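You operate a simulated robot arm through the tools that you are given. There is no shell and no other tool. Be economical: measure what you need, move in short steps, check, and stop when the job is done.

The job below is to be done with a simulated two-armed robot. You get a single attempt, and the scene is never put back.

Task
Swap the black-capped oil bottle for the white-capped one and pump the drum glass up to its line.
Fine: old bottle on the grey shelf; oil selector to drum, at the end to OFF; the other glass gets none; levers and valves stay. Set down upright: what you pick out.

The check looks at the end state, three seconds after you hand in, the way a careful person would. Anything else that was tipped, shoved, dropped, spilled or broken makes it a failure.

Robot
Two 7-joint arms with fingered hands on one trunk that stands fixed in place. Base frame: the origin is at the foot of the trunk, x ahead of it, y to its left, z up. Lengths are in m, angles in rad, forces in N, time in s.
The left shoulder is at [0.07, 0.139, 1.133], the right one opposite. With the tool pointing down near the work surface each hand reaches from about 0.1 to 0.78 m from the base axis, measured 20 degrees to its own side. Payload 3.9 kg a hand.
The TCP of each hand is the grasp point between the finger pads, 0.029 m short of the fingertips. In the tool frame z runs along the fingers and y along their closing line. The gripper opens to 0.1 m. The gripper's body begins 0.034 m behind the TCP. The gripper is a hand of 5 fingers: y runs from the thumb to the fingers, the wrist lies at [-0.015, -0.105, -0.177] in the tool frame.
Orientation is that of the tool frame in the base frame, as a unit quaternion [x, y, z, w]. With the fingers straight down and the wrist toward the robot, the tool's x, y and z point along [0, 1, 0], [1, 0, 0] and [0, 0, -1] of the base frame.

Tools
- The arms move only by the tool arm_command. It takes "left_commands", "right_commands" or both (then of equal length, played together; a hand with none holds still); each is a list of rows, each a list of 2 entries, a list of its own where there are three numbers: the shift along the tool's x, y, z in units of 30 mm (1.0 is 30 mm), then the turn, a rotation vector about the tool's x, y, z in units of 5 degrees (1.0 is 5 degrees). In form: [[[x, y, z], [wx, wy, wz]], ...]. A call has 1 to 8 rows; each row shifts and turns the commanded pose from where the row before left it, along the tool's axes as they then stand. A call with a number of a shift or a turn outside -1 to 1 is refused whole. Each row takes 0.2 s and may step no farther than 0.05 m and 0.15 rad from the row before; otherwise, the whole call is refused. Where a pose cannot be reached the arm comes as near as it can. A force on the tool above 40 N (or 10 N above the force at the start of the call, whichever is more), or a blocked arm, ends the call early, and 0.2 s more pass. In this call time passes only in rows, and 0.2 s behind the last. It gives the time, the measured TCP pose, the force on the tool (base axes), the opening and the grip force at its end, in the units of the frame above (readings bear some noise), with the torque about the TCP (base axes, N m) and any sound that the robot's microphone picked up.
- Cameras (640 x 400 px; columns grow to the right, rows downward): "scene" is now at [0.1319, 0.0094, 1.4436]; the picture's right is [0.13, -0.99, 0.00], its down [-0.66, -0.08, -0.75] and it looks along [0.74, 0.09, -0.66] (base axes); focal length 214 px, centre (320, 200). "left" rides on the left gripper at [-0.066, -0.086, -0.121] in its tool frame; the picture's right is [-0.76, -0.31, 0.58], its down [0.59, -0.70, 0.40] and it looks along [0.28, 0.64, 0.71] (tool axes); focal length 247 px, centre (320, 200). "right" rides on the right gripper at [0.066, -0.086, -0.121] in its tool frame; the picture's right is [-0.76, 0.31, -0.58], its down [-0.59, -0.70, 0.40] and it looks along [-0.28, 0.64, 0.71] (tool axes); focal length 247 px, centre (320, 200). There is no depth. A picture from a camera that has moved, and an enlarged one, comes with that camera's place and axes in the base frame and with its lens.
- get_image(camera): a new picture of that camera. It takes no simulated time.
- lift_body(by): slides the trunk up (or, below 0, down) by that many m; the arms and the scene camera ride with it, the base frame stays. It gives what a move gives, with no picture.
- set_fingers(index, middle, ring, little, thumb_bend, thumb_turn, hand): sets how far each is bent, from 0 (flat) to 1 (curled in); at 0.3 the hand is open as for a grip, at 0.7 the pads meet at the TCP. One left out holds its place. A second passes; each finger stops where it meets its share of the squeeze, and holds until it gets a number again. It is the only way to open and close the hand. It gives what a move gives, with no picture; readings hold the bend of each and the force on index, middle, ring, little, thumb and palm. thumb_turn goes from beside the hand (0) to across from the fingers (1), as for a grip.
- aim_head(pan, tilt): turns the head with the scene camera to pan (to the left, within 1.501 rad either way) and tilt (down, from -0.506 to 1.204), counted from straight ahead of the robot. It gives what a move gives.
- enlarge(camera, box): a new picture of the part [left, top, right, bottom] of that camera's present view, enlarged. It takes no simulated time.
- finish_job(): hands the job in; it is judged then, once.

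Go step by step. Nothing tells you positions but the pictures and the camera data: compare them with the known pose of the tool, close in by small moves and look again before you grip or let go. The budget is 120 turns and 94 pictures, counting those below and the enlarged ones. Unless the task says otherwise, let go and move clear before handing in, and close with one line.

The tools are called after "Call:" as name(argument=value, ...) on one line, values as JSON. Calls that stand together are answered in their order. arm_command: Moves the arms, as the interface text tells. Its arguments: {"type":"object","properties":{"left_commands":{"type":"array"},"right_commands":{"type":"array"}},"required":[]} The other tools are called the same way: lift_body (by) slides the trunk up or down; set_fingers (index, middle, ring, little, thumb_bend, thumb_turn, hand) moves the fingers one by one; aim_head (pan, tilt) turns the head that bears the scene camera; get_image (camera) takes a picture; enlarge (camera, box) takes an enlarged picture of a part of a camera's view; finish_job () hands the job in.

At the start:

```text
time_s: 0.0
left_eef_pos: [0.4959, 0.2337, 1.2803]
left_ee_rot: [0.664, 0.748, 0.0, 0.0]
left_ft_force: [-0.2, -0.2, -0.2]
left_ft_torque: [-0.03, 0.01, 0.0]
left_opening: 0.1
left_finger_force: 0.0
left_shape: jaw
left_bend: [0.3, 0.3, 0.3, 0.3, 0.3, 0.98]
left_finger forces: [0.0, 0.1, 0.0, 0.1, 0.1, 0.0]
right_eef_pos: [0.4785, -0.1381, 1.3016]
right_ee_rot: [0.664, 0.748, 0.0, -0.001]
right_ft_force: [-0.2, 0.4, 0.3]
right_ft_torque: [0.03, 0.01, -0.01]
right_opening: 0.0997
right_finger_force: 0.0
right_shape: jaw
right_bend: [0.3, 0.3, 0.3, 0.3, 0.3, 0.98]
right_finger forces: [0.1, 0.1, 0.0, 0.1, 0.1, 0.0]
trunk travel left (down, up): [-0.775, 0.065]
head pan, tilt: [0.126, 0.721]
```

scene: 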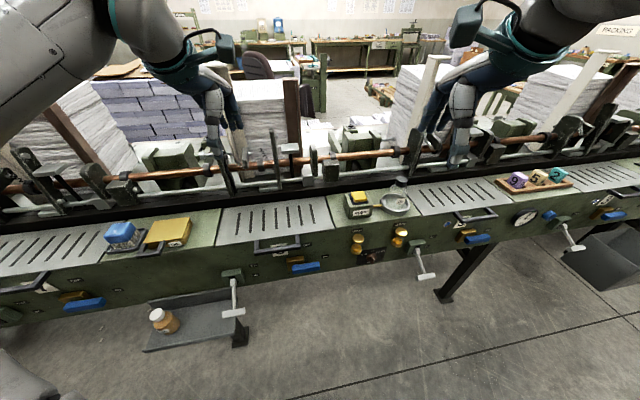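
right: 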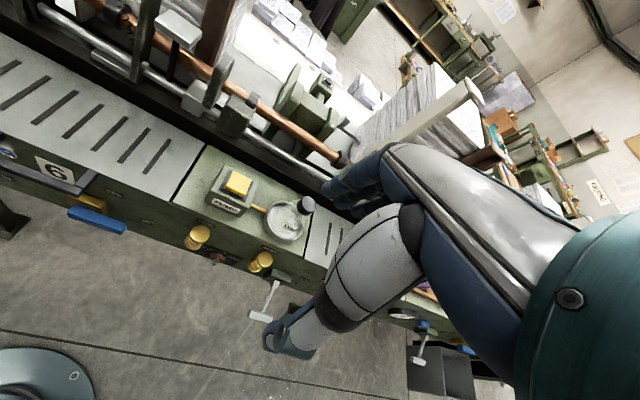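
left: 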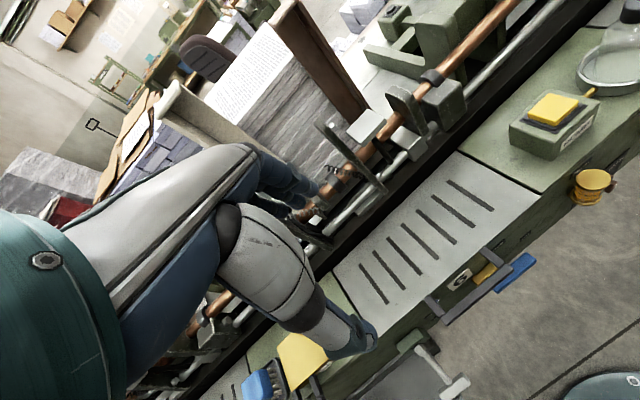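

I see a machine front: a white-capped bottle on a low grey shelf at left, and a pump-like button, a dish with a bottle and brass knobs in the middle. I'll look closer at these.

Call:
enlarge(camera="scene", box=[320, 170, 460, 290])

Call:
enlarge(camera="scene", box=[90, 210, 330, 360])

Call:
enlarge(camera="scene", box=[440, 150, 640, 290])

```text
3.33 times, centred on (390, 230) of scene
camera zoom: at [0.1319, 0.0094, 1.4436], right [0.13, -0.99, 0.0], down [-0.66, -0.08, -0.75], along [0.74, 0.09, -0.66], focal length 715 px, centre (87, 100)
```

zoom: 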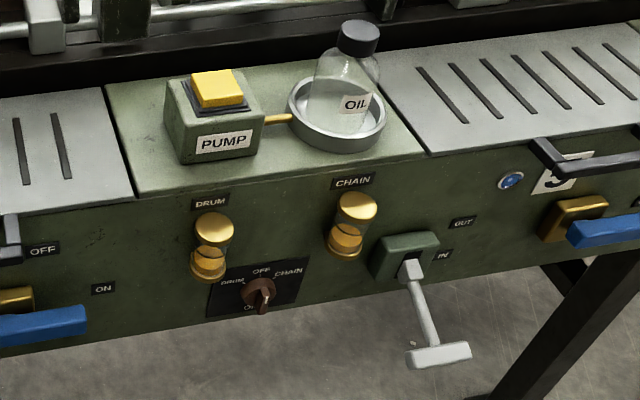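

```text
2.67 times, centred on (210, 285) of scene
camera zoom: at [0.1319, 0.0094, 1.4436], right [0.13, -0.99, 0.0], down [-0.66, -0.08, -0.75], along [0.74, 0.09, -0.66], focal length 572 px, centre (613, -27)
```

zoom: 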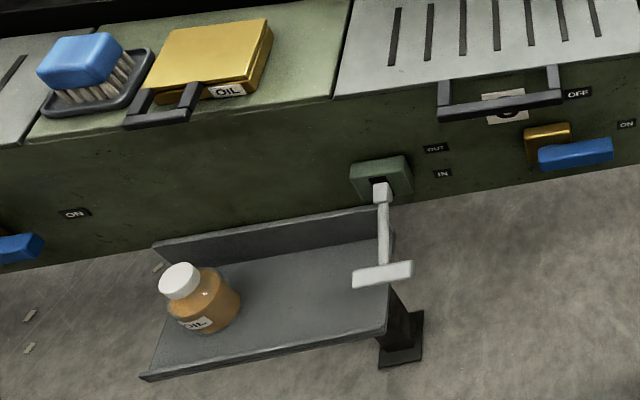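

```text
2.86 times, centred on (540, 220) of scene
camera zoom: at [0.1319, 0.0094, 1.4436], right [0.13, -0.99, 0.0], down [-0.66, -0.08, -0.75], along [0.74, 0.09, -0.66], focal length 613 px, centre (-309, 143)
```

zoom: 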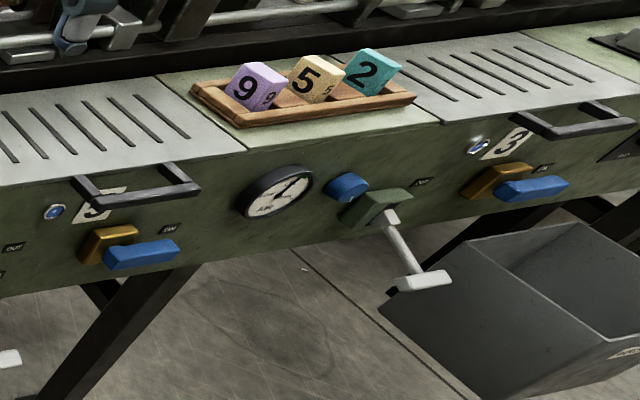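

The empty black-capped bottle stands in a ring cup by the pump (about x 0.66, y -0.13, z 0.95). The full one is on the low grey shelf to the left. I'll turn the head to see the shelf and look at the selector and glasses in detail.

Call:
enlarge(camera="scene", box=[350, 225, 410, 265])

Call:
aim_head(pan=0.8, tilt=0.95)

Call:
get_image(camera="scene")

```text
10.00 times, centred on (380, 245) of scene
camera zoom: at [0.1319, 0.0094, 1.4436], right [0.13, -0.99, 0.0], down [-0.66, -0.08, -0.75], along [0.74, 0.09, -0.66], focal length 2145 px, centre (-280, -250)
```

zoom: 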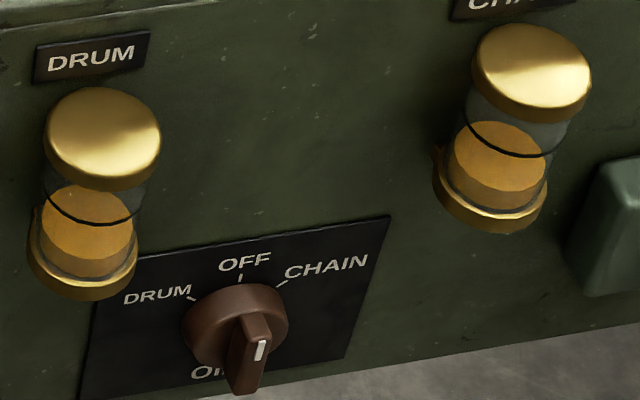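

```text
time_s: 1.1
left_eef_pos: [0.4962, 0.2331, 1.2811]
left_ee_rot: [0.663, 0.748, 0.0, -0.001]
left_ft_force: [-0.2, 0.2, 0.0]
left_ft_torque: [0.02, 0.02, -0.05]
left_opening: 0.0999
left_finger_force: 0.1
left_shape: jaw
left_bend: [0.3, 0.3, 0.3, 0.3, 0.3, 0.98]
left_finger forces: [0.1, 0.0, 0.0, 0.1, 0.0, 0.0]
right_eef_pos: [0.4789, -0.1382, 1.302]
right_ee_rot: [0.664, 0.748, 0.0, 0.0]
right_ft_force: [0.2, 0.4, 1.0]
right_ft_torque: [-0.04, -0.02, 0.02]
right_opening: 0.0995
right_finger_force: 0.2
right_shape: jaw
right_bend: [0.3, 0.3, 0.3, 0.3, 0.3, 0.98]
right_finger forces: [0.1, 0.1, 0.0, 0.0, 0.1, 0.0]
trunk travel left (down, up): [-0.775, 0.065]
head pan, tilt: [0.799, 0.949]
```

```text
86 pictures are left
camera scene: at [0.0993, 0.0509, 1.4256], right [0.72, -0.7, 0.0], down [-0.57, -0.58, -0.58], along [0.41, 0.42, -0.81], focal length 214 px, centre (320, 200)
```

scene: 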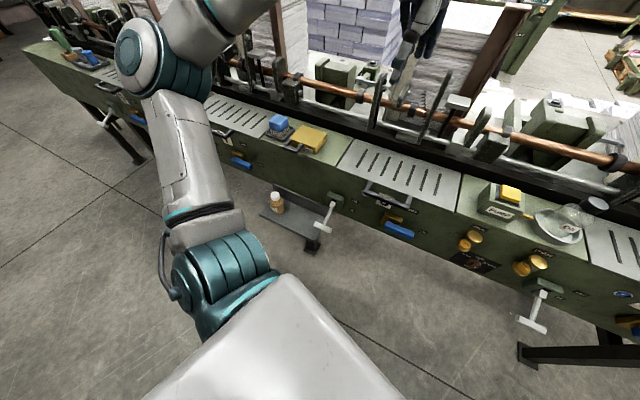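

The old bottle's cup is reachable for the right hand; the shelf needs stereo. I'll swing the left wrist so its camera looks at the shelf.

Call:
arm_command(left_commands=[[[0, -0.8, 0.5], [0, 0, -1]], [[0, -0.8, 0.5], [0, 0, -1]], [[0, -0.8, 0.5], [0, 0, -1]], [[0, -0.8, 0.5], [0, 0, -1]], [[0, -0.5, 0.5], [0, 0, -1]], [[0, 0, 0.5], [0, 0, -1]], [[0, 0, 0.5], [0, 0, -1]], [[0, 0, 0.5], [0, 0, -1]]])

Call:
get_image(camera="left")

Call:
get_image(camera="scene")

```text
time_s: 2.9
left_eef_pos: [0.3895, 0.2013, 1.1589]
left_ee_rot: [0.367, 0.93, 0.0, -0.001]
left_ft_force: [-0.2, -0.8, 0.8]
left_ft_torque: [-0.03, 0.0, 0.01]
left_opening: 0.0997
left_finger_force: 0.0
left_shape: jaw
left_bend: [0.3, 0.3, 0.3, 0.3, 0.3, 0.98]
left_finger forces: [0.0, 0.0, 0.0, 0.0, 0.0, 0.0]
right_eef_pos: [0.4804, -0.1388, 1.3024]
right_ee_rot: [0.664, 0.748, -0.001, 0.0]
right_ft_force: [0.9, 0.1, 0.0]
right_ft_torque: [-0.02, 0.0, 0.02]
right_opening: 0.0999
right_finger_force: 0.0
right_shape: jaw
right_bend: [0.3, 0.3, 0.3, 0.3, 0.3, 0.98]
right_finger forces: [0.0, 0.0, 0.1, 0.1, 0.1, 0.1]
trunk travel left (down, up): [-0.775, 0.065]
head pan, tilt: [0.799, 0.949]
```

```text
85 pictures are left
camera left: at [0.3792, 0.0939, 1.28], right [0.34, -0.74, -0.58], down [-0.91, -0.11, -0.4], along [0.23, 0.66, -0.71], focal length 247 px, centre (320, 200)
```

left: 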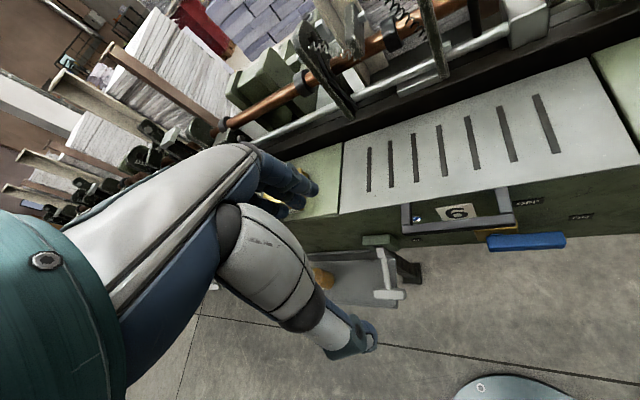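

```text
84 pictures are left
camera scene: at [0.0997, 0.0506, 1.4256], right [0.72, -0.7, 0.0], down [-0.57, -0.58, -0.58], along [0.41, 0.42, -0.81], focal length 214 px, centre (320, 200)
```

scene: 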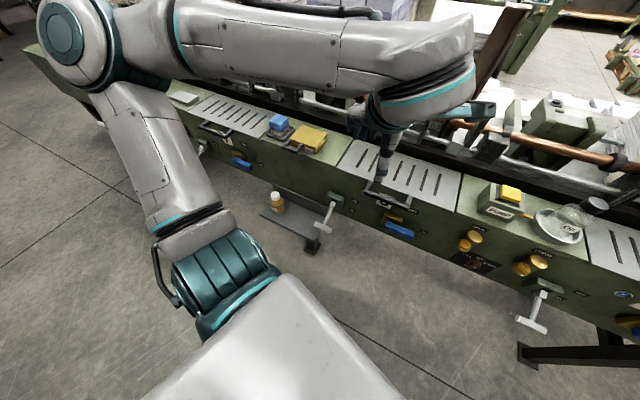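

The new bottle triangulates to about (0.335, 0.56, 0.65) on the shelf and the old one to about (0.72, -0.18) with its cap at z 1.03. I plan to do both with the left hand, so I move the right arm aside and bring the left over toward the cup.

Call:
arm_command(left_commands=[[[-1, -0.18, 0], [0, 0, 1]], [[-1, -0.09, 0], [0, 0, 1]], [[-1, 0, 0], [0, 0, 1]], [[-1, 0.1, 0], [0, 0, 1]], [[-1, 0.19, 0], [0, 0, 1]], [[-1, 0.27, 0], [0, 0, 1]], [[-0.98, 0.37, 0], [0, 0, 1]], [[-0.95, 0.45, 0], [0, 0, 1]]], right_commands=[[[-1, -0.5, 0], [0, 0, 0]], [[-1, -0.5, 0], [0, 0, 0]], [[-1, -0.5, 0], [0, 0, 0]], [[-1, -0.5, 0], [0, 0, 0]], [[-1, -0.5, 0], [0, 0, 0]], [[-1, -0.5, 0], [0, 0, 0]], [[-1, -0.5, 0], [0, 0, 0]], [[-1, -0.5, 0], [0, 0, 0]]])

Call:
aim_head(pan=-0.15, tilt=0.7)

Call:
get_image(camera="left")

Call:
get_image(camera="scene")

```text
time_s: 4.7
left_eef_pos: [0.5404, 0.0044, 1.1598]
left_ee_rot: [0.664, 0.748, 0.0, 0.0]
left_ft_force: [-0.1, -0.4, -0.1]
left_ft_torque: [0.02, 0.03, 0.03]
left_opening: 0.0998
left_finger_force: 0.0
left_shape: jaw
left_bend: [0.3, 0.3, 0.3, 0.3, 0.3, 0.98]
left_finger forces: [0.0, 0.0, 0.0, 0.0, 0.0, 0.0]
right_eef_pos: [0.3882, -0.3929, 1.3037]
right_ee_rot: [0.664, 0.748, 0.0, 0.0]
right_ft_force: [-1.2, -0.4, 0.8]
right_ft_torque: [0.01, -0.01, 0.0]
right_opening: 0.0996
right_finger_force: 0.0
right_shape: jaw
right_bend: [0.3, 0.3, 0.3, 0.3, 0.3, 0.98]
right_finger forces: [0.1, 0.0, 0.1, 0.0, 0.0, 0.0]
trunk travel left (down, up): [-0.775, 0.065]
head pan, tilt: [0.799, 0.949]
```

```text
time_s: 5.9
left_eef_pos: [0.5388, 0.0071, 1.1594]
left_ee_rot: [0.663, 0.749, 0.0, 0.0]
left_ft_force: [0.2, 0.3, 0.0]
left_ft_torque: [-0.01, 0.02, 0.03]
left_opening: 0.0997
left_finger_force: 0.1
left_shape: jaw
left_bend: [0.3, 0.3, 0.3, 0.3, 0.3, 0.98]
left_finger forces: [0.0, 0.1, 0.0, 0.0, 0.0, 0.0]
right_eef_pos: [0.3892, -0.3906, 1.3037]
right_ee_rot: [0.663, 0.748, 0.0, 0.0]
right_ft_force: [0.2, 0.3, 0.3]
right_ft_torque: [0.02, 0.0, 0.0]
right_opening: 0.0998
right_finger_force: 0.1
right_shape: jaw
right_bend: [0.3, 0.3, 0.3, 0.3, 0.3, 0.98]
right_finger forces: [0.0, 0.1, 0.0, 0.0, 0.0, 0.0]
trunk travel left (down, up): [-0.775, 0.065]
head pan, tilt: [-0.15, 0.7]
```

```text
83 pictures are left
camera left: at [0.4623, -0.0689, 1.2803], right [-0.21, -0.79, -0.58], down [-0.77, 0.5, -0.4], along [0.6, 0.36, -0.71], focal length 247 px, centre (320, 200)
```

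left: 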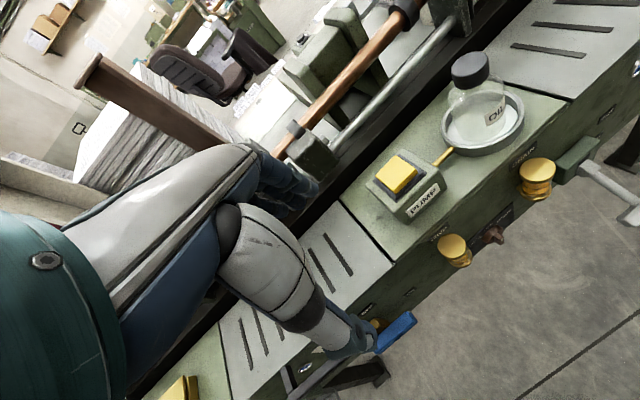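

```text
82 pictures are left
camera scene: at [0.1325, -0.0137, 1.4453], right [-0.15, -0.99, 0.0], down [-0.64, 0.1, -0.76], along [0.76, -0.11, -0.64], focal length 214 px, centre (320, 200)
```

scene: 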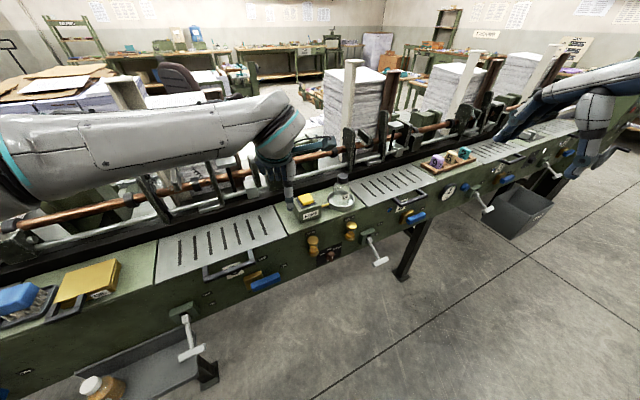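

The bottle triangulates consistently to (0.72, -0.184), surface z about 0.915, cap top about 1.035. I move the left hand nearer, still well above it, then look.

Call:
arm_command(left_commands=[[[-0.88, 0.65, 0], [0, 0, 1]], [[-0.82, 0.73, 0], [0, 0, 1]], [[-0.76, 0.8, 0], [0, 0, 1]], [[-0.69, 0.86, 0], [0, 0, 1]], [[-0.61, 0.92, 0], [0, 0, 1]], [[-0.52, 0.97, 0], [0, 0, 0]]])

Call:
get_image(camera="left")

Call:
enlarge(camera="scene", box=[240, 110, 440, 235])

```text
time_s: 7.3
left_eef_pos: [0.6599, -0.1232, 1.1582]
left_ee_rot: [0.811, 0.586, 0.0, 0.0]
left_ft_force: [-0.5, -0.1, 0.8]
left_ft_torque: [0.0, -0.03, -0.01]
left_opening: 0.1
left_finger_force: 0.0
left_shape: jaw
left_bend: [0.3, 0.3, 0.3, 0.3, 0.3, 0.98]
left_finger forces: [0.0, 0.0, 0.1, 0.1, 0.0, 0.0]
left hand out of reach, approached as far as the arm can: row 6
right_eef_pos: [0.3885, -0.3911, 1.3033]
right_ee_rot: [0.663, 0.749, 0.0, 0.0]
right_ft_force: [0.8, 0.5, -0.3]
right_ft_torque: [-0.03, -0.01, -0.01]
right_opening: 0.0998
right_finger_force: 0.0
right_shape: jaw
right_bend: [0.3, 0.3, 0.3, 0.3, 0.3, 0.98]
right_finger forces: [0.0, 0.0, 0.0, 0.0, 0.1, 0.0]
trunk travel left (down, up): [-0.775, 0.065]
head pan, tilt: [-0.15, 0.7]
```

```text
81 pictures are left
camera left: at [0.5579, -0.1594, 1.28], right [-0.53, -0.62, -0.58], down [-0.48, 0.78, -0.4], along [0.7, 0.07, -0.71], focal length 247 px, centre (320, 200)
```

left: 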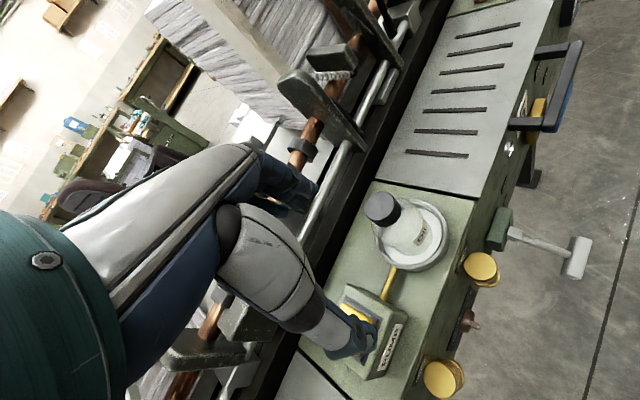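

```text
3.20 times, centred on (340, 172) of scene
camera zoom: at [0.1322, -0.0138, 1.4454], right [-0.15, -0.99, 0.0], down [-0.64, 0.1, -0.77], along [0.76, -0.11, -0.64], focal length 686 px, centre (256, 288)
```

zoom: 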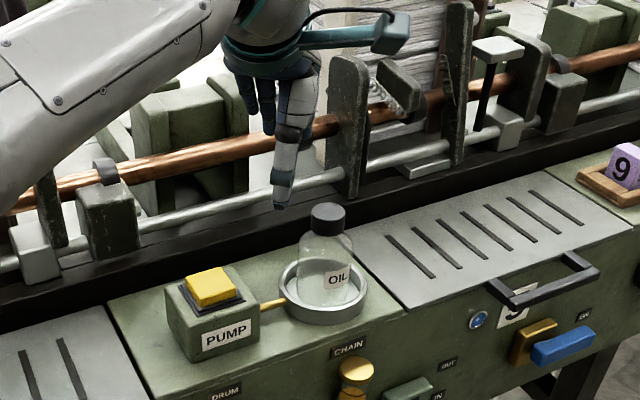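

The left arm cannot reach the cup with the tool down, but the right can. New plan: right hand serves the cup and left serves the shelf, with handover on the plate left of the pump. Left retracts, right comes in.

Call:
arm_command(left_commands=[[[0.98, -1, 0], [0, 0, 0]], [[0.98, -1, 0], [0, 0, 0]], [[0.98, -1, 0], [0, 0, 0]], [[0.98, -1, 0], [0, 0, 0]], [[0.98, -1, 0], [0, 0, 0]], [[0.98, -1, 0], [0, 0, -1]], [[0.98, -1, 0], [0, 0, -1]], [[0.98, -1, 0], [0, 0, -1]]], right_commands=[[[0.2, 0.8, 0], [0, 0, 0]], [[0.2, 0.8, 0], [0, 0, 0]], [[0.6, 1, 0.3], [0, 0, 0]], [[0.7, 1, 0.8], [0, 0, 0]], [[0.8, 1, 0.8], [0, 0, 0]], [[0.8, 1, 0.8], [0, 0, 0]], [[0.9, 1, 0.8], [0, 0, 0]], [[0.9, 1, 0.7], [0, 0, 0]]])

Call:
get_image(camera="right")

Call:
get_image(camera="scene")

```text
time_s: 9.1
left_eef_pos: [0.4935, 0.173, 1.1605]
left_ee_rot: [0.726, 0.688, -0.001, 0.001]
left_ft_force: [0.4, -1.0, 0.1]
left_ft_torque: [-0.02, 0.0, -0.02]
left_opening: 0.0996
left_finger_force: 0.0
left_shape: jaw
left_bend: [0.3, 0.3, 0.3, 0.3, 0.3, 0.98]
left_finger forces: [0.0, 0.0, 0.0, 0.0, 0.0, 0.0]
right_eef_pos: [0.5957, -0.2091, 1.1773]
right_ee_rot: [0.664, 0.748, -0.001, 0.001]
right_ft_force: [-0.1, 0.0, 0.6]
right_ft_torque: [-0.05, -0.03, 0.0]
right_opening: 0.0998
right_finger_force: 0.0
right_shape: jaw
right_bend: [0.3, 0.3, 0.3, 0.3, 0.3, 0.98]
right_finger forces: [0.0, 0.0, 0.0, 0.0, 0.0, 0.0]
trunk travel left (down, up): [-0.775, 0.065]
head pan, tilt: [-0.15, 0.7]
```

```text
79 pictures are left
camera right: at [0.5013, -0.1539, 1.297], right [0.4, -0.71, 0.58], down [-0.63, -0.67, -0.4], along [0.67, -0.21, -0.71], focal length 247 px, centre (320, 200)
```

right: 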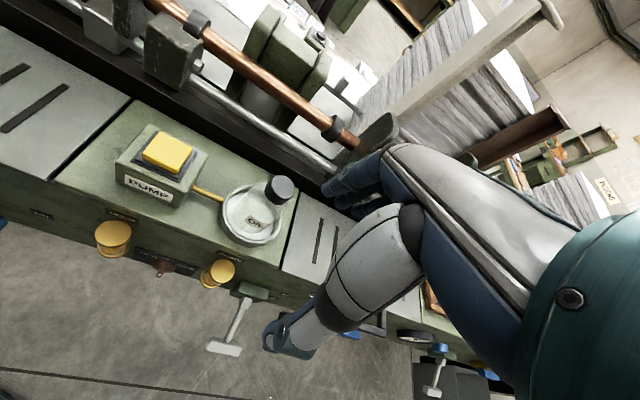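

```text
78 pictures are left
camera scene: at [0.1325, -0.0102, 1.4454], right [-0.15, -0.99, 0.0], down [-0.64, 0.09, -0.77], along [0.76, -0.12, -0.64], focal length 214 px, centre (320, 200)
```

scene: 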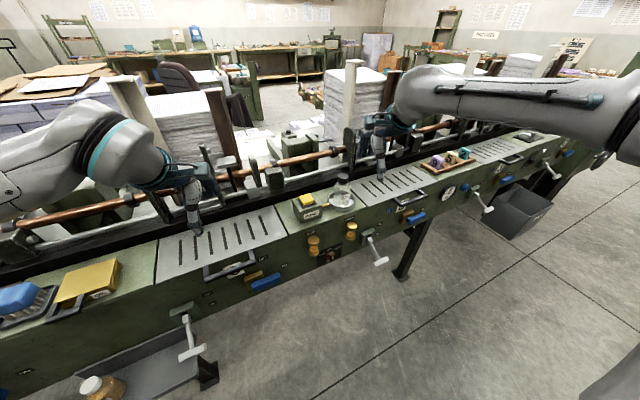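

Both arms are placed well. The right hand now moves over the old bottle, staying above the cap.

Call:
arm_command(right_commands=[[[0.11, 0.81, 0.3], [0, 0, 0]], [[0.11, 0.81, 0.3], [0, 0, 0]], [[0.11, 0.81, 0.3], [0, 0, 0]], [[0.11, 0.81, 0.3], [0, 0, 0]], [[0.11, 0.81, 0.3], [0, 0, 0]]])

Call:
get_image(camera="right")

Call:
enlarge(camera="scene", box=[270, 100, 430, 220])

Call:
get_image(camera="left")

```text
time_s: 10.3
left_eef_pos: [0.4956, 0.1693, 1.1614]
left_ee_rot: [0.726, 0.688, -0.001, 0.0]
left_ft_force: [0.3, -0.6, -0.7]
left_ft_torque: [0.01, 0.01, -0.01]
left_opening: 0.0998
left_finger_force: 0.1
left_shape: jaw
left_bend: [0.3, 0.3, 0.3, 0.3, 0.3, 0.98]
left_finger forces: [0.0, 0.1, 0.0, 0.0, 0.0, 0.1]
right_eef_pos: [0.7163, -0.1801, 1.1314]
right_ee_rot: [0.663, 0.748, 0.0, 0.0]
right_ft_force: [0.8, -0.2, 0.1]
right_ft_torque: [0.02, 0.02, 0.03]
right_opening: 0.1
right_finger_force: 0.1
right_shape: jaw
right_bend: [0.3, 0.3, 0.3, 0.3, 0.3, 0.98]
right_finger forces: [0.1, 0.0, 0.0, 0.0, 0.0, 0.0]
trunk travel left (down, up): [-0.775, 0.065]
head pan, tilt: [-0.15, 0.7]
```

```text
77 pictures are left
camera right: at [0.6226, -0.1259, 1.2516], right [0.4, -0.71, 0.58], down [-0.63, -0.67, -0.4], along [0.67, -0.2, -0.71], focal length 247 px, centre (320, 200)
```

right: 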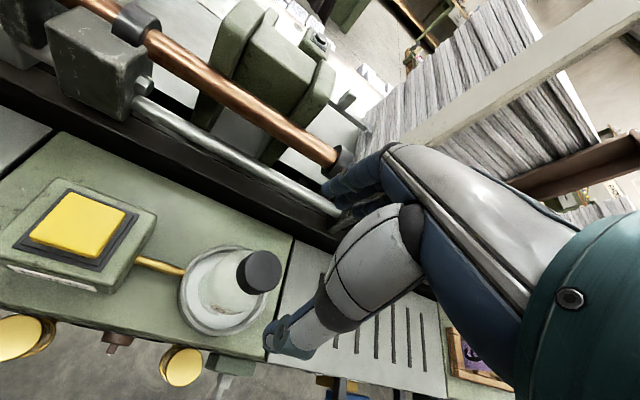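

```text
3.33 times, centred on (350, 160) of scene
camera zoom: at [0.134, -0.0136, 1.4452], right [-0.15, -0.99, 0.0], down [-0.64, 0.1, -0.76], along [0.76, -0.11, -0.65], focal length 715 px, centre (220, 333)
```

zoom: 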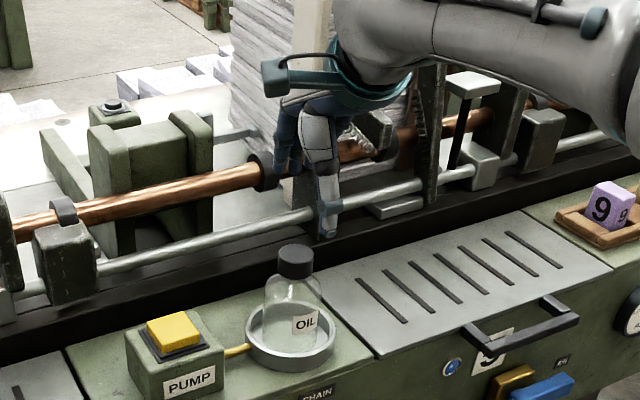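

```text
75 pictures are left
camera left: at [0.4062, 0.1082, 1.2814], right [-0.35, -0.74, -0.58], down [-0.67, 0.63, -0.4], along [0.66, 0.25, -0.71], focal length 247 px, centre (320, 200)
```

left: 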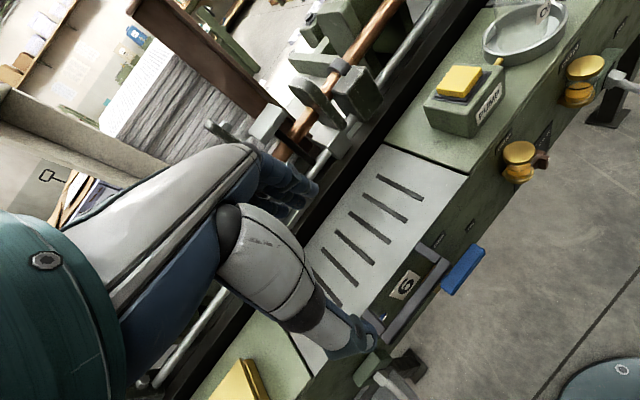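

The cap is at about (0.712, -0.176, 1.034), nearly under the TCP. I descend to fingertips just at the cap top and check.

Call:
arm_command(right_commands=[[[0.1, -0.1, 0.8], [0, 0, 0]], [[0, 0, 0.8], [0, 0, 0]], [[0, 0, 0.5], [0, 0, 0]]])

Call:
get_image(camera="right")

Call:
enlarge(camera="scene", box=[290, 120, 400, 220])

```text
time_s: 11.1
left_eef_pos: [0.4939, 0.1699, 1.1603]
left_ee_rot: [0.726, 0.688, 0.0, 0.0]
left_ft_force: [0.0, -0.3, -0.7]
left_ft_torque: [0.0, -0.02, -0.03]
left_opening: 0.0999
left_finger_force: 0.1
left_shape: jaw
left_bend: [0.3, 0.3, 0.3, 0.3, 0.3, 0.98]
left_finger forces: [0.1, 0.1, 0.0, 0.1, 0.0, 0.1]
right_eef_pos: [0.7129, -0.1773, 1.0675]
right_ee_rot: [0.663, 0.749, 0.0, 0.0]
right_ft_force: [0.3, -0.7, -0.5]
right_ft_torque: [-0.02, 0.0, 0.04]
right_opening: 0.0998
right_finger_force: 0.0
right_shape: jaw
right_bend: [0.3, 0.3, 0.3, 0.3, 0.3, 0.98]
right_finger forces: [0.0, 0.1, 0.1, 0.0, 0.0, 0.1]
trunk travel left (down, up): [-0.775, 0.065]
head pan, tilt: [-0.15, 0.7]
```

```text
74 pictures are left
camera right: at [0.6182, -0.1226, 1.188], right [0.4, -0.71, 0.58], down [-0.63, -0.67, -0.4], along [0.67, -0.2, -0.71], focal length 247 px, centre (320, 200)
```

right: 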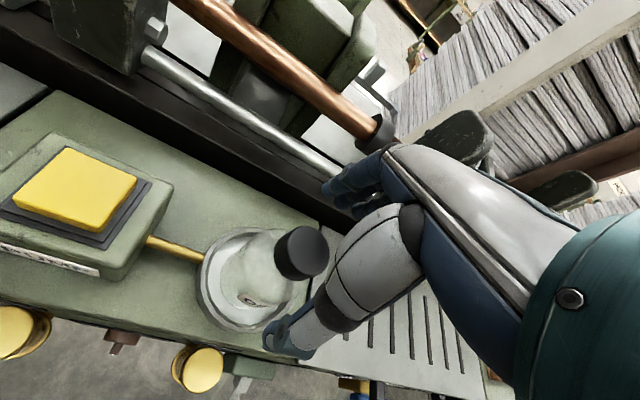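

```text
4.00 times, centred on (345, 170) of scene
camera zoom: at [0.1323, -0.014, 1.4454], right [-0.15, -0.99, 0.0], down [-0.64, 0.1, -0.77], along [0.76, -0.11, -0.64], focal length 858 px, centre (220, 320)
```

zoom: 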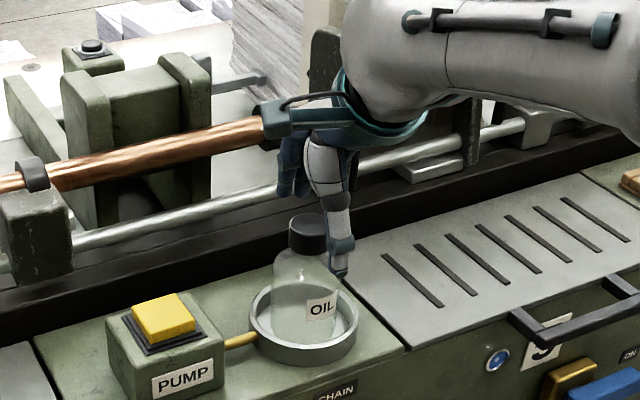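

The geometry checks out: thumb on the near side, fingers behind, cap between them. I descend to cap height.

Call:
arm_command(right_commands=[[[0, 0, 0.66], [0, 0, 0]], [[0, 0, 0.66], [0, 0, 0]]])

Call:
get_image(camera="right")

Call:
enlarge(camera="scene", box=[300, 130, 390, 215])

```text
time_s: 11.7
left_eef_pos: [0.4936, 0.1689, 1.1606]
left_ee_rot: [0.726, 0.687, 0.0, 0.0]
left_ft_force: [0.7, 0.4, -0.2]
left_ft_torque: [-0.01, -0.01, 0.01]
left_opening: 0.1
left_finger_force: 0.0
left_shape: jaw
left_bend: [0.3, 0.3, 0.3, 0.3, 0.3, 0.98]
left_finger forces: [0.0, 0.1, 0.0, 0.1, 0.0, 0.0]
right_eef_pos: [0.7125, -0.1785, 1.0285]
right_ee_rot: [0.663, 0.748, 0.0, 0.0]
right_ft_force: [0.2, -0.3, 0.0]
right_ft_torque: [-0.02, 0.02, 0.02]
right_opening: 0.0998
right_finger_force: 0.0
right_shape: jaw
right_bend: [0.3, 0.3, 0.3, 0.3, 0.3, 0.98]
right_finger forces: [0.0, 0.1, 0.0, 0.0, 0.0, 0.1]
trunk travel left (down, up): [-0.775, 0.065]
head pan, tilt: [-0.15, 0.7]
```

```text
72 pictures are left
camera right: at [0.6202, -0.1231, 1.1491], right [0.4, -0.72, 0.58], down [-0.63, -0.67, -0.4], along [0.67, -0.2, -0.71], focal length 247 px, centre (320, 200)
```

right: 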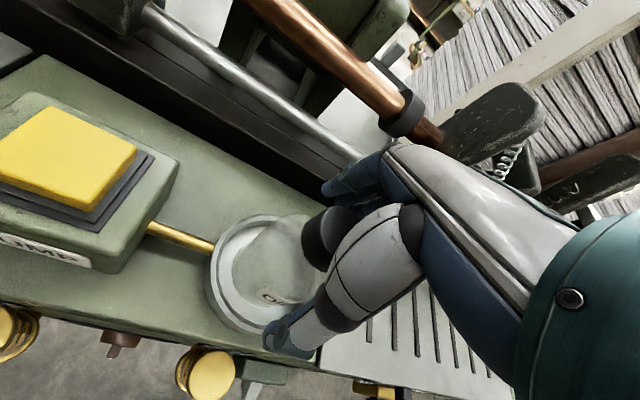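

```text
4.71 times, centred on (345, 172) of scene
camera zoom: at [0.133, -0.0139, 1.4453], right [-0.15, -0.99, 0.0], down [-0.64, 0.1, -0.76], along [0.76, -0.11, -0.64], focal length 1009 px, centre (202, 329)
```

zoom: 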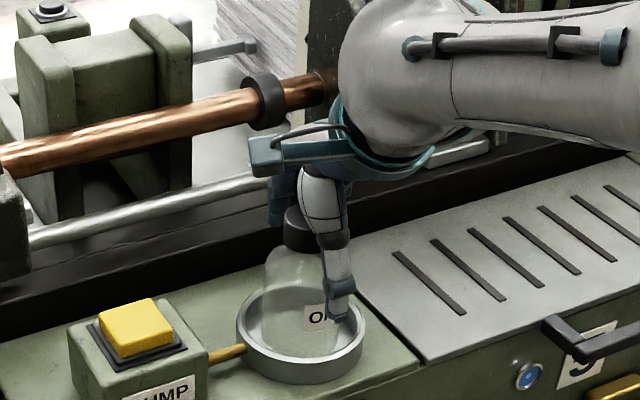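

No contact so far and the cap is between the thumb and fingers. I close the right hand.

Call:
set_fingers(hand="right", index=0.65, middle=0.65, ring=0.65, little=0.65, thumb_bend=0.65, thumb_turn=0.98)

Call:
get_image(camera="right")

Call:
enlarge(camera="scene", box=[300, 130, 390, 215])

```text
time_s: 12.7
left_eef_pos: [0.4946, 0.1696, 1.1613]
left_ee_rot: [0.726, 0.687, 0.0, 0.0]
left_ft_force: [1.0, 0.0, -0.3]
left_ft_torque: [0.07, 0.0, -0.02]
left_opening: 0.0998
left_finger_force: 0.0
left_shape: jaw
left_bend: [0.3, 0.3, 0.3, 0.3, 0.3, 0.98]
left_finger forces: [0.0, 0.0, 0.1, 0.0, 0.0, 0.0]
right_eef_pos: [0.7117, -0.1781, 1.0284]
right_ee_rot: [0.664, 0.748, 0.001, 0.001]
right_ft_force: [1.4, -0.5, 3.8]
right_ft_torque: [0.01, -0.01, -0.01]
right_opening: 0.053
right_finger_force: 13.5
right_shape: fingers
right_bend: [0.53, 0.57, 0.65, 0.65, 0.52, 0.98]
right_finger forces: [7.6, 5.9, 0.0, 0.0, 13.0, 0.0]
trunk travel left (down, up): [-0.775, 0.065]
head pan, tilt: [-0.15, 0.7]
```

```text
70 pictures are left
camera right: at [0.6195, -0.1227, 1.1498], right [0.4, -0.71, 0.58], down [-0.63, -0.67, -0.4], along [0.67, -0.2, -0.71], focal length 247 px, centre (320, 200)
```

right: 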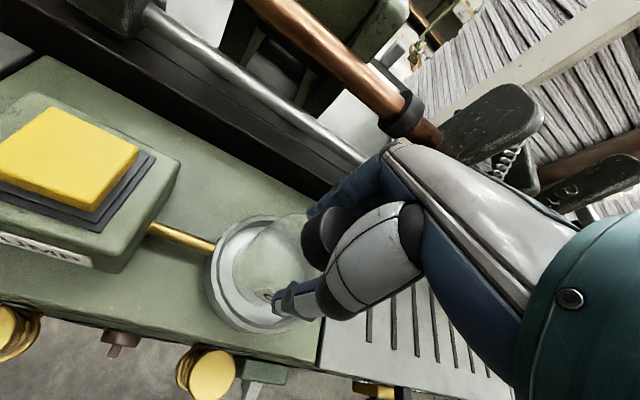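

```text
4.71 times, centred on (345, 172) of scene
camera zoom: at [0.1321, -0.0137, 1.4454], right [-0.15, -0.99, 0.0], down [-0.64, 0.1, -0.77], along [0.76, -0.11, -0.64], focal length 1009 px, centre (202, 329)
```

zoom: 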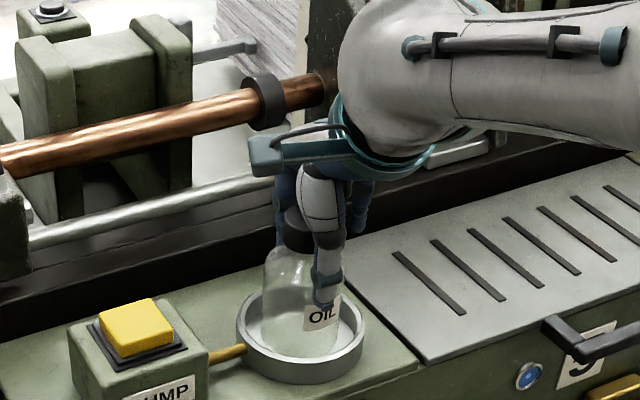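

The index, middle and thumb hold the bottle with about 13 N. I lift gently and check.

Call:
arm_command(right_commands=[[[0, 0, -0.3], [0, 0, 0]], [[0, 0, -0.6], [0, 0, 0]], [[0, 0, -0.8], [0, 0, 0]], [[0, 0, -0.8], [0, 0, 0]]])

Call:
get_image(camera="right")

Call:
enlarge(camera="scene", box=[200, 110, 400, 235])

```text
time_s: 13.7
left_eef_pos: [0.4947, 0.1691, 1.1601]
left_ee_rot: [0.726, 0.688, 0.0, 0.0]
left_ft_force: [-0.8, 0.0, 0.0]
left_ft_torque: [0.0, 0.03, 0.04]
left_opening: 0.0998
left_finger_force: 0.0
left_shape: jaw
left_bend: [0.3, 0.3, 0.3, 0.3, 0.3, 0.98]
left_finger forces: [0.1, 0.0, 0.1, 0.0, 0.1, 0.0]
right_eef_pos: [0.7137, -0.1772, 1.1048]
right_ee_rot: [0.663, 0.748, 0.0, 0.0]
right_ft_force: [-0.3, -0.2, 0.0]
right_ft_torque: [-0.03, 0.0, -0.02]
right_opening: 0.0526
right_finger_force: 13.0
right_shape: fingers
right_bend: [0.53, 0.57, 0.65, 0.65, 0.52, 0.98]
right_finger forces: [7.2, 5.5, 0.0, 0.0, 13.3, 0.0]
trunk travel left (down, up): [-0.775, 0.065]
head pan, tilt: [-0.15, 0.7]
```

```text
68 pictures are left
camera right: at [0.6192, -0.1217, 1.2254], right [0.4, -0.71, 0.58], down [-0.63, -0.67, -0.4], along [0.67, -0.2, -0.71], focal length 247 px, centre (320, 200)
```

right: 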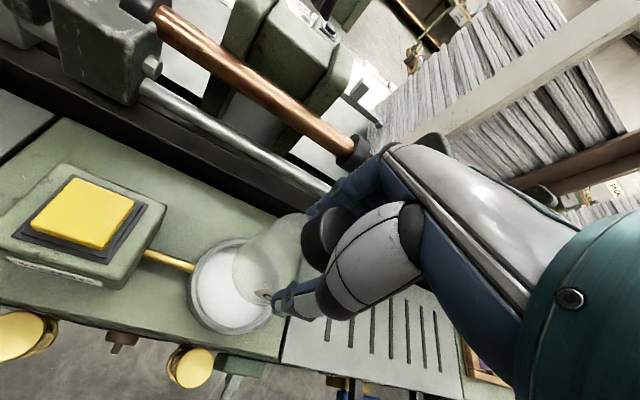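

```text
3.20 times, centred on (300, 172) of scene
camera zoom: at [0.132, -0.0138, 1.4454], right [-0.15, -0.99, 0.0], down [-0.64, 0.1, -0.77], along [0.76, -0.11, -0.64], focal length 686 px, centre (384, 288)
```

zoom: 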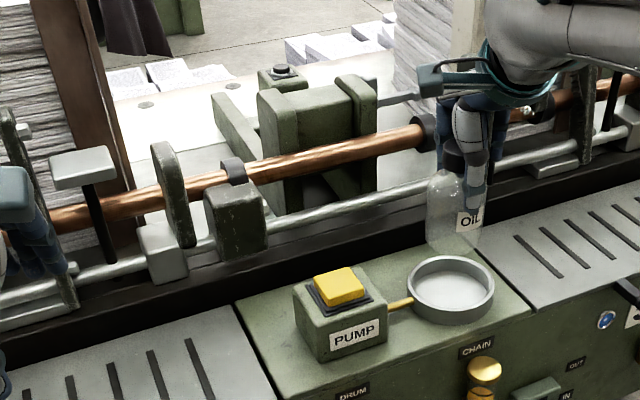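

The bottle lifted cleanly and upright. I raise it further, carry it over the pump block toward the plate on the left, and clear the left arm out to the left.

Call:
arm_command(right_commands=[[[0, 0, -1], [0, 0, 0]], [[0, 0, -1], [0, 0, 0]], [[0.9, -0.15, 0], [0, 0, 0]], [[1, -0.17, 0], [0, 0, 0]], [[1, -0.17, 0], [0, 0, 0]], [[1, -0.17, 0], [0, 0, 0]], [[1, -0.17, 0], [0, 0, 0]], [[1, -0.17, 0], [0, 0, 0]]], left_commands=[[[1, -0.5, 0], [0, 0, 0]], [[1, -0.5, 0], [0, 0, 0]], [[1, -0.5, 0], [0, 0, 0]], [[1, -0.5, 0], [0, 0, 0]], [[1, -0.5, 0], [0, 0, 0]], [[1, -0.5, 0], [0, 0, 0]], [[1, -0.5, 0], [0, 0, 0]], [[1, -0.5, 0], [0, 0, 0]]])

Call:
aim_head(pan=0.2, tilt=0.8)

Call:
get_image(camera="scene")

Call:
get_image(camera="right")

```text
time_s: 15.5
left_eef_pos: [0.4486, 0.2797, 1.1392]
left_ee_rot: [0.725, 0.689, -0.001, 0.0]
left_ft_force: [0.2, 0.8, -0.1]
left_ft_torque: [-0.03, -0.01, 0.03]
left_opening: 0.0995
left_finger_force: 0.0
left_shape: jaw
left_bend: [0.3, 0.3, 0.3, 0.3, 0.3, 0.98]
left_finger forces: [0.1, 0.1, 0.0, 0.0, 0.0, 0.0]
left hand out of reach, approached as far as the arm can: row 4, 5, 6, 7, 8
right_eef_pos: [0.6607, -0.002, 1.1647]
right_ee_rot: [0.663, 0.748, 0.0, 0.0]
right_ft_force: [-0.1, -0.1, -0.1]
right_ft_torque: [-0.01, -0.03, 0.0]
right_opening: 0.0529
right_finger_force: 13.2
right_shape: fingers
right_bend: [0.53, 0.58, 0.65, 0.65, 0.52, 0.98]
right_finger forces: [7.2, 5.6, 0.0, 0.0, 13.3, 0.1]
trunk travel left (down, up): [-0.775, 0.065]
head pan, tilt: [-0.15, 0.7]
```

```text
time_s: 16.3
left_eef_pos: [0.4483, 0.2767, 1.1393]
left_ee_rot: [0.725, 0.688, 0.0, 0.0]
left_ft_force: [-0.1, -1.0, 0.0]
left_ft_torque: [-0.03, 0.01, 0.02]
left_opening: 0.0998
left_finger_force: 0.0
left_shape: jaw
left_bend: [0.3, 0.3, 0.3, 0.3, 0.3, 0.98]
left_finger forces: [0.0, 0.1, 0.0, 0.1, 0.0, 0.0]
right_eef_pos: [0.6596, -0.0046, 1.1648]
right_ee_rot: [0.663, 0.748, 0.0, 0.0]
right_ft_force: [-0.1, 0.1, 0.3]
right_ft_torque: [0.01, -0.02, 0.0]
right_opening: 0.0528
right_finger_force: 13.0
right_shape: fingers
right_bend: [0.53, 0.58, 0.65, 0.65, 0.52, 0.98]
right_finger forces: [7.2, 5.5, 0.1, 0.0, 13.4, 0.0]
trunk travel left (down, up): [-0.775, 0.065]
head pan, tilt: [0.201, 0.799]
```

```text
66 pictures are left
camera scene: at [0.1277, 0.0144, 1.4371], right [0.2, -0.98, 0.0], down [-0.7, -0.14, -0.7], along [0.68, 0.14, -0.72], focal length 214 px, centre (320, 200)
```

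scene: 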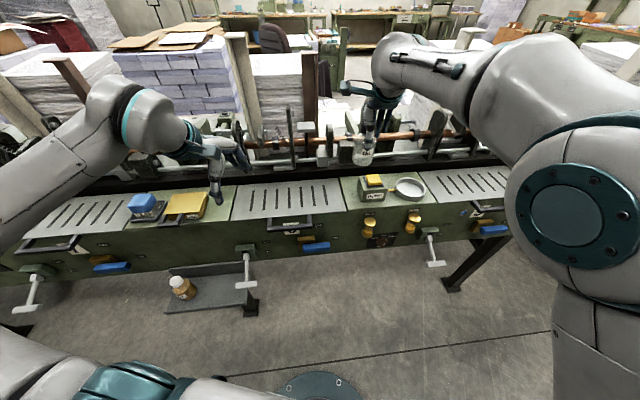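

```text
65 pictures are left
camera right: at [0.5667, 0.0507, 1.2848], right [0.4, -0.71, 0.58], down [-0.63, -0.67, -0.4], along [0.67, -0.2, -0.71], focal length 247 px, centre (320, 200)
```

right: 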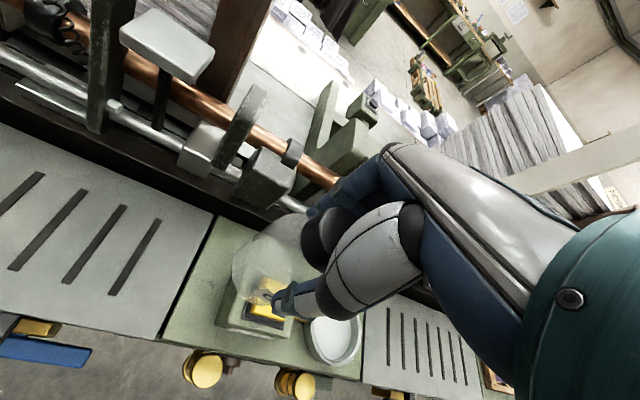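

The carried bottle is upright past the pump. I move it 0.11 m further left over the middle of plate 6 and lower partway.

Call:
arm_command(right_commands=[[[1, -0.1, 0], [0, 0, 0]], [[1, -0.1, 0], [0, 0, 0]], [[1, -0.1, 0], [0, 0, 0]], [[0.8, 0, 0], [0, 0, 0]], [[0, 0, 0.9], [0, 0, 0]], [[0, 0, 0.9], [0, 0, 0]], [[0, 0, 0.9], [0, 0, 0]], [[0, 0, 0.9], [0, 0, 0]]])

Call:
get_image(camera="right")

Call:
enlarge(camera="scene", box=[210, 110, 390, 240])

```text
time_s: 18.3
left_eef_pos: [0.448, 0.2783, 1.1393]
left_ee_rot: [0.726, 0.688, 0.0, 0.001]
left_ft_force: [-0.8, -0.4, 0.1]
left_ft_torque: [0.0, 0.01, -0.01]
left_opening: 0.1
left_finger_force: 0.0
left_shape: jaw
left_bend: [0.3, 0.3, 0.3, 0.3, 0.3, 0.98]
left_finger forces: [0.0, 0.0, 0.1, 0.0, 0.0, 0.0]
right_eef_pos: [0.6585, 0.0778, 1.0828]
right_ee_rot: [0.684, 0.729, 0.03, -0.024]
right_ft_force: [-0.2, 0.5, 0.4]
right_ft_torque: [-0.03, 0.04, 0.0]
right_opening: 0.0525
right_finger_force: 12.8
right_shape: fingers
right_bend: [0.53, 0.58, 0.65, 0.65, 0.52, 0.98]
right_finger forces: [7.2, 5.7, 0.0, 0.0, 13.2, 0.0]
trunk travel left (down, up): [-0.775, 0.065]
head pan, tilt: [0.201, 0.799]
stopped in row 8 (right hand): the arm was blocked; the commanded pose is now the measured one
```

```text
64 pictures are left
camera right: at [0.5671, 0.1296, 1.2066], right [0.35, -0.78, 0.52], down [-0.66, -0.6, -0.45], along [0.66, -0.19, -0.72], focal length 247 px, centre (320, 200)
```

right: 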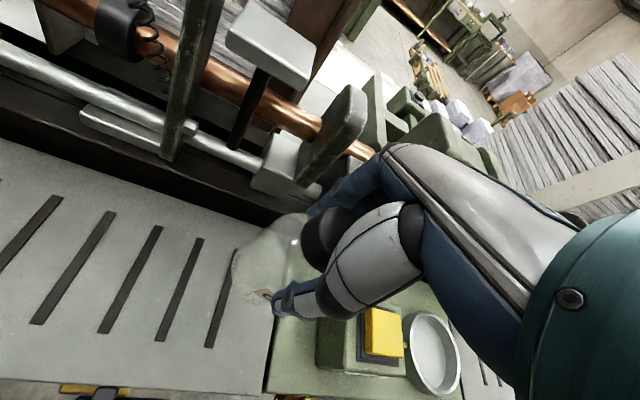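

```text
3.08 times, centred on (300, 175) of scene
camera zoom: at [0.1272, 0.0149, 1.4372], right [0.2, -0.98, 0.0], down [-0.7, -0.14, -0.7], along [0.68, 0.14, -0.72], focal length 660 px, centre (382, 277)
```

zoom: 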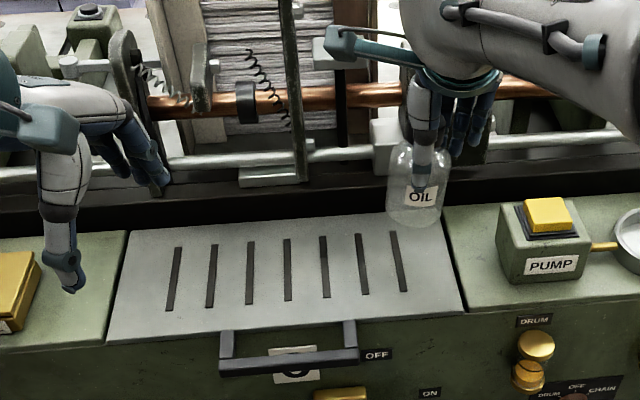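

The right arm got blocked (tilted about 4°, no tool force), probably its wrist side reaching across. I square up, yaw the hand toward the left and draw back a little, then look.

Call:
arm_command(right_commands=[[[0, 0, -0.6], [0.13, -0.88, 0]], [[0.1, -0.4, 0], [0, 0, -1]], [[0.1, -0.4, 0], [0, 0, -1]], [[0.2, -0.4, 0], [0, 0, -1]]])

Call:
get_image(camera="scene")

```text
time_s: 19.3
left_eef_pos: [0.4485, 0.277, 1.1378]
left_ee_rot: [0.725, 0.689, 0.001, 0.0]
left_ft_force: [0.0, 0.4, -0.6]
left_ft_torque: [0.03, 0.0, -0.01]
left_opening: 0.0998
left_finger_force: 0.0
left_shape: jaw
left_bend: [0.3, 0.3, 0.3, 0.3, 0.3, 0.98]
left_finger forces: [0.1, 0.0, 0.1, 0.0, 0.1, 0.0]
right_eef_pos: [0.6188, 0.0858, 1.0995]
right_ee_rot: [0.581, 0.814, 0.0, 0.002]
right_ft_force: [0.5, 0.7, -1.1]
right_ft_torque: [0.0, -0.01, 0.01]
right_opening: 0.0526
right_finger_force: 13.2
right_shape: fingers
right_bend: [0.53, 0.58, 0.65, 0.65, 0.52, 0.98]
right_finger forces: [7.2, 5.7, 0.0, 0.0, 13.3, 0.0]
trunk travel left (down, up): [-0.775, 0.065]
head pan, tilt: [0.201, 0.799]
```

```text
62 pictures are left
camera scene: at [0.1281, 0.0135, 1.4371], right [0.2, -0.98, 0.0], down [-0.7, -0.14, -0.7], along [0.68, 0.14, -0.72], focal length 214 px, centre (320, 200)
```

scene: 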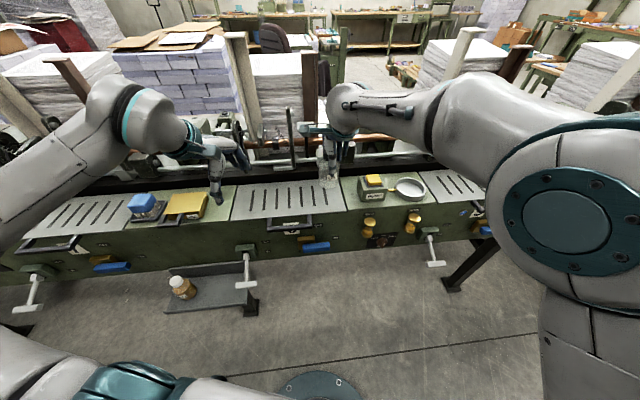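

Squared and over the plate at (0.62, 0.09). I lower to just above contact.

Call:
arm_command(right_commands=[[[0, 0, 0.7], [0, 0, 0]], [[0, 0, 0.7], [0, 0, 0]], [[0, 0, 0.5], [0, 0, 0]]])

Call:
enlarge(camera="scene", box=[270, 130, 390, 220])

Call:
get_image(camera="right")

```text
time_s: 20.1
left_eef_pos: [0.4491, 0.2786, 1.139]
left_ee_rot: [0.725, 0.689, 0.0, 0.0]
left_ft_force: [0.2, 0.7, 0.1]
left_ft_torque: [0.01, 0.01, 0.03]
left_opening: 0.0996
left_finger_force: 0.1
left_shape: jaw
left_bend: [0.3, 0.3, 0.3, 0.3, 0.3, 0.98]
left_finger forces: [0.0, 0.0, 0.0, 0.0, 0.1, 0.0]
right_eef_pos: [0.621, 0.0859, 1.044]
right_ee_rot: [0.583, 0.812, 0.001, 0.001]
right_ft_force: [0.2, -0.2, -0.2]
right_ft_torque: [0.0, 0.0, -0.01]
right_opening: 0.0527
right_finger_force: 13.0
right_shape: fingers
right_bend: [0.53, 0.58, 0.65, 0.65, 0.52, 0.98]
right_finger forces: [7.2, 5.6, 0.0, 0.1, 13.2, 0.0]
trunk travel left (down, up): [-0.775, 0.065]
head pan, tilt: [0.201, 0.799]
```

```text
4.44 times, centred on (330, 175) of scene
camera zoom: at [0.1276, 0.0152, 1.4371], right [0.2, -0.98, 0.0], down [-0.7, -0.14, -0.7], along [0.68, 0.14, -0.72], focal length 953 px, centre (276, 311)
```

zoom: 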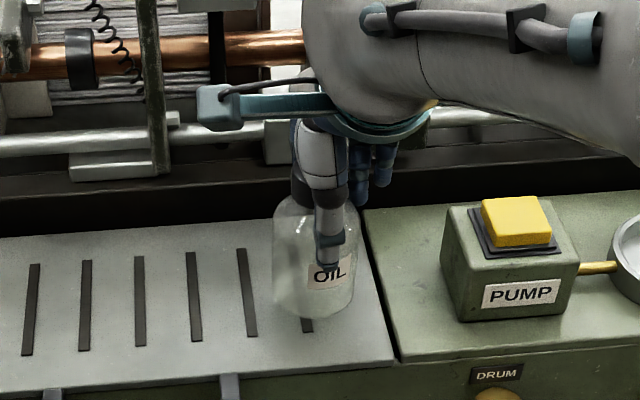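

```text
60 pictures are left
camera right: at [0.5169, 0.12, 1.1645], right [0.53, -0.62, 0.58], down [-0.48, -0.78, -0.4], along [0.7, -0.06, -0.71], focal length 247 px, centre (320, 200)
```

right: 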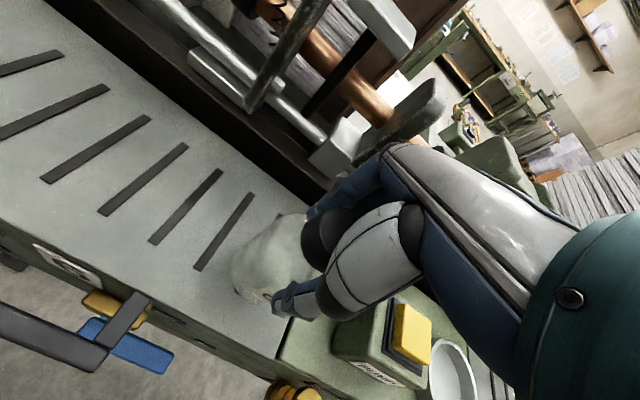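

It sits close to the seam, so I shift 2 cm left and then step down gently.

Call:
arm_command(right_commands=[[[0.7, 0, 0], [0, 0, 0]], [[0, 0, 0.2], [0, 0, 0]], [[0, 0, 0.2], [0, 0, 0]]])

Call:
enlarge(camera="scene", box=[270, 130, 390, 220])

```text
time_s: 21.1
left_eef_pos: [0.4477, 0.2788, 1.1394]
left_ee_rot: [0.725, 0.688, 0.0, 0.0]
left_ft_force: [-1.3, 0.5, -0.6]
left_ft_torque: [-0.01, -0.02, 0.0]
left_opening: 0.0999
left_finger_force: 0.0
left_shape: jaw
left_bend: [0.3, 0.3, 0.3, 0.3, 0.3, 0.98]
left_finger forces: [0.0, 0.1, 0.1, 0.0, 0.0, 0.0]
right_eef_pos: [0.624, 0.0906, 1.0511]
right_ee_rot: [0.596, 0.802, 0.025, -0.013]
right_ft_force: [0.8, -0.8, 0.2]
right_ft_torque: [0.0, -0.02, 0.01]
right_opening: 0.0528
right_finger_force: 12.4
right_shape: fingers
right_bend: [0.53, 0.58, 0.65, 0.65, 0.52, 0.98]
right_finger forces: [7.2, 5.7, 0.0, 0.0, 13.3, 0.0]
trunk travel left (down, up): [-0.775, 0.065]
head pan, tilt: [0.201, 0.799]
stopped in row 3 (right hand): the arm was blocked; the commanded pose is now the measured one
```

```text
4.44 times, centred on (330, 175) of scene
camera zoom: at [0.1277, 0.0147, 1.4371], right [0.2, -0.98, 0.0], down [-0.7, -0.14, -0.7], along [0.68, 0.14, -0.72], focal length 953 px, centre (276, 311)
```

zoom: 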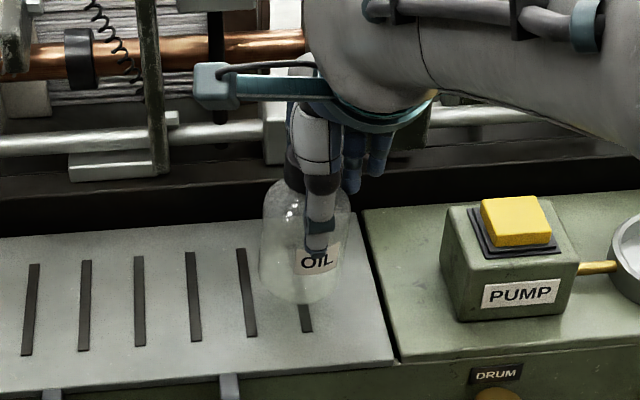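

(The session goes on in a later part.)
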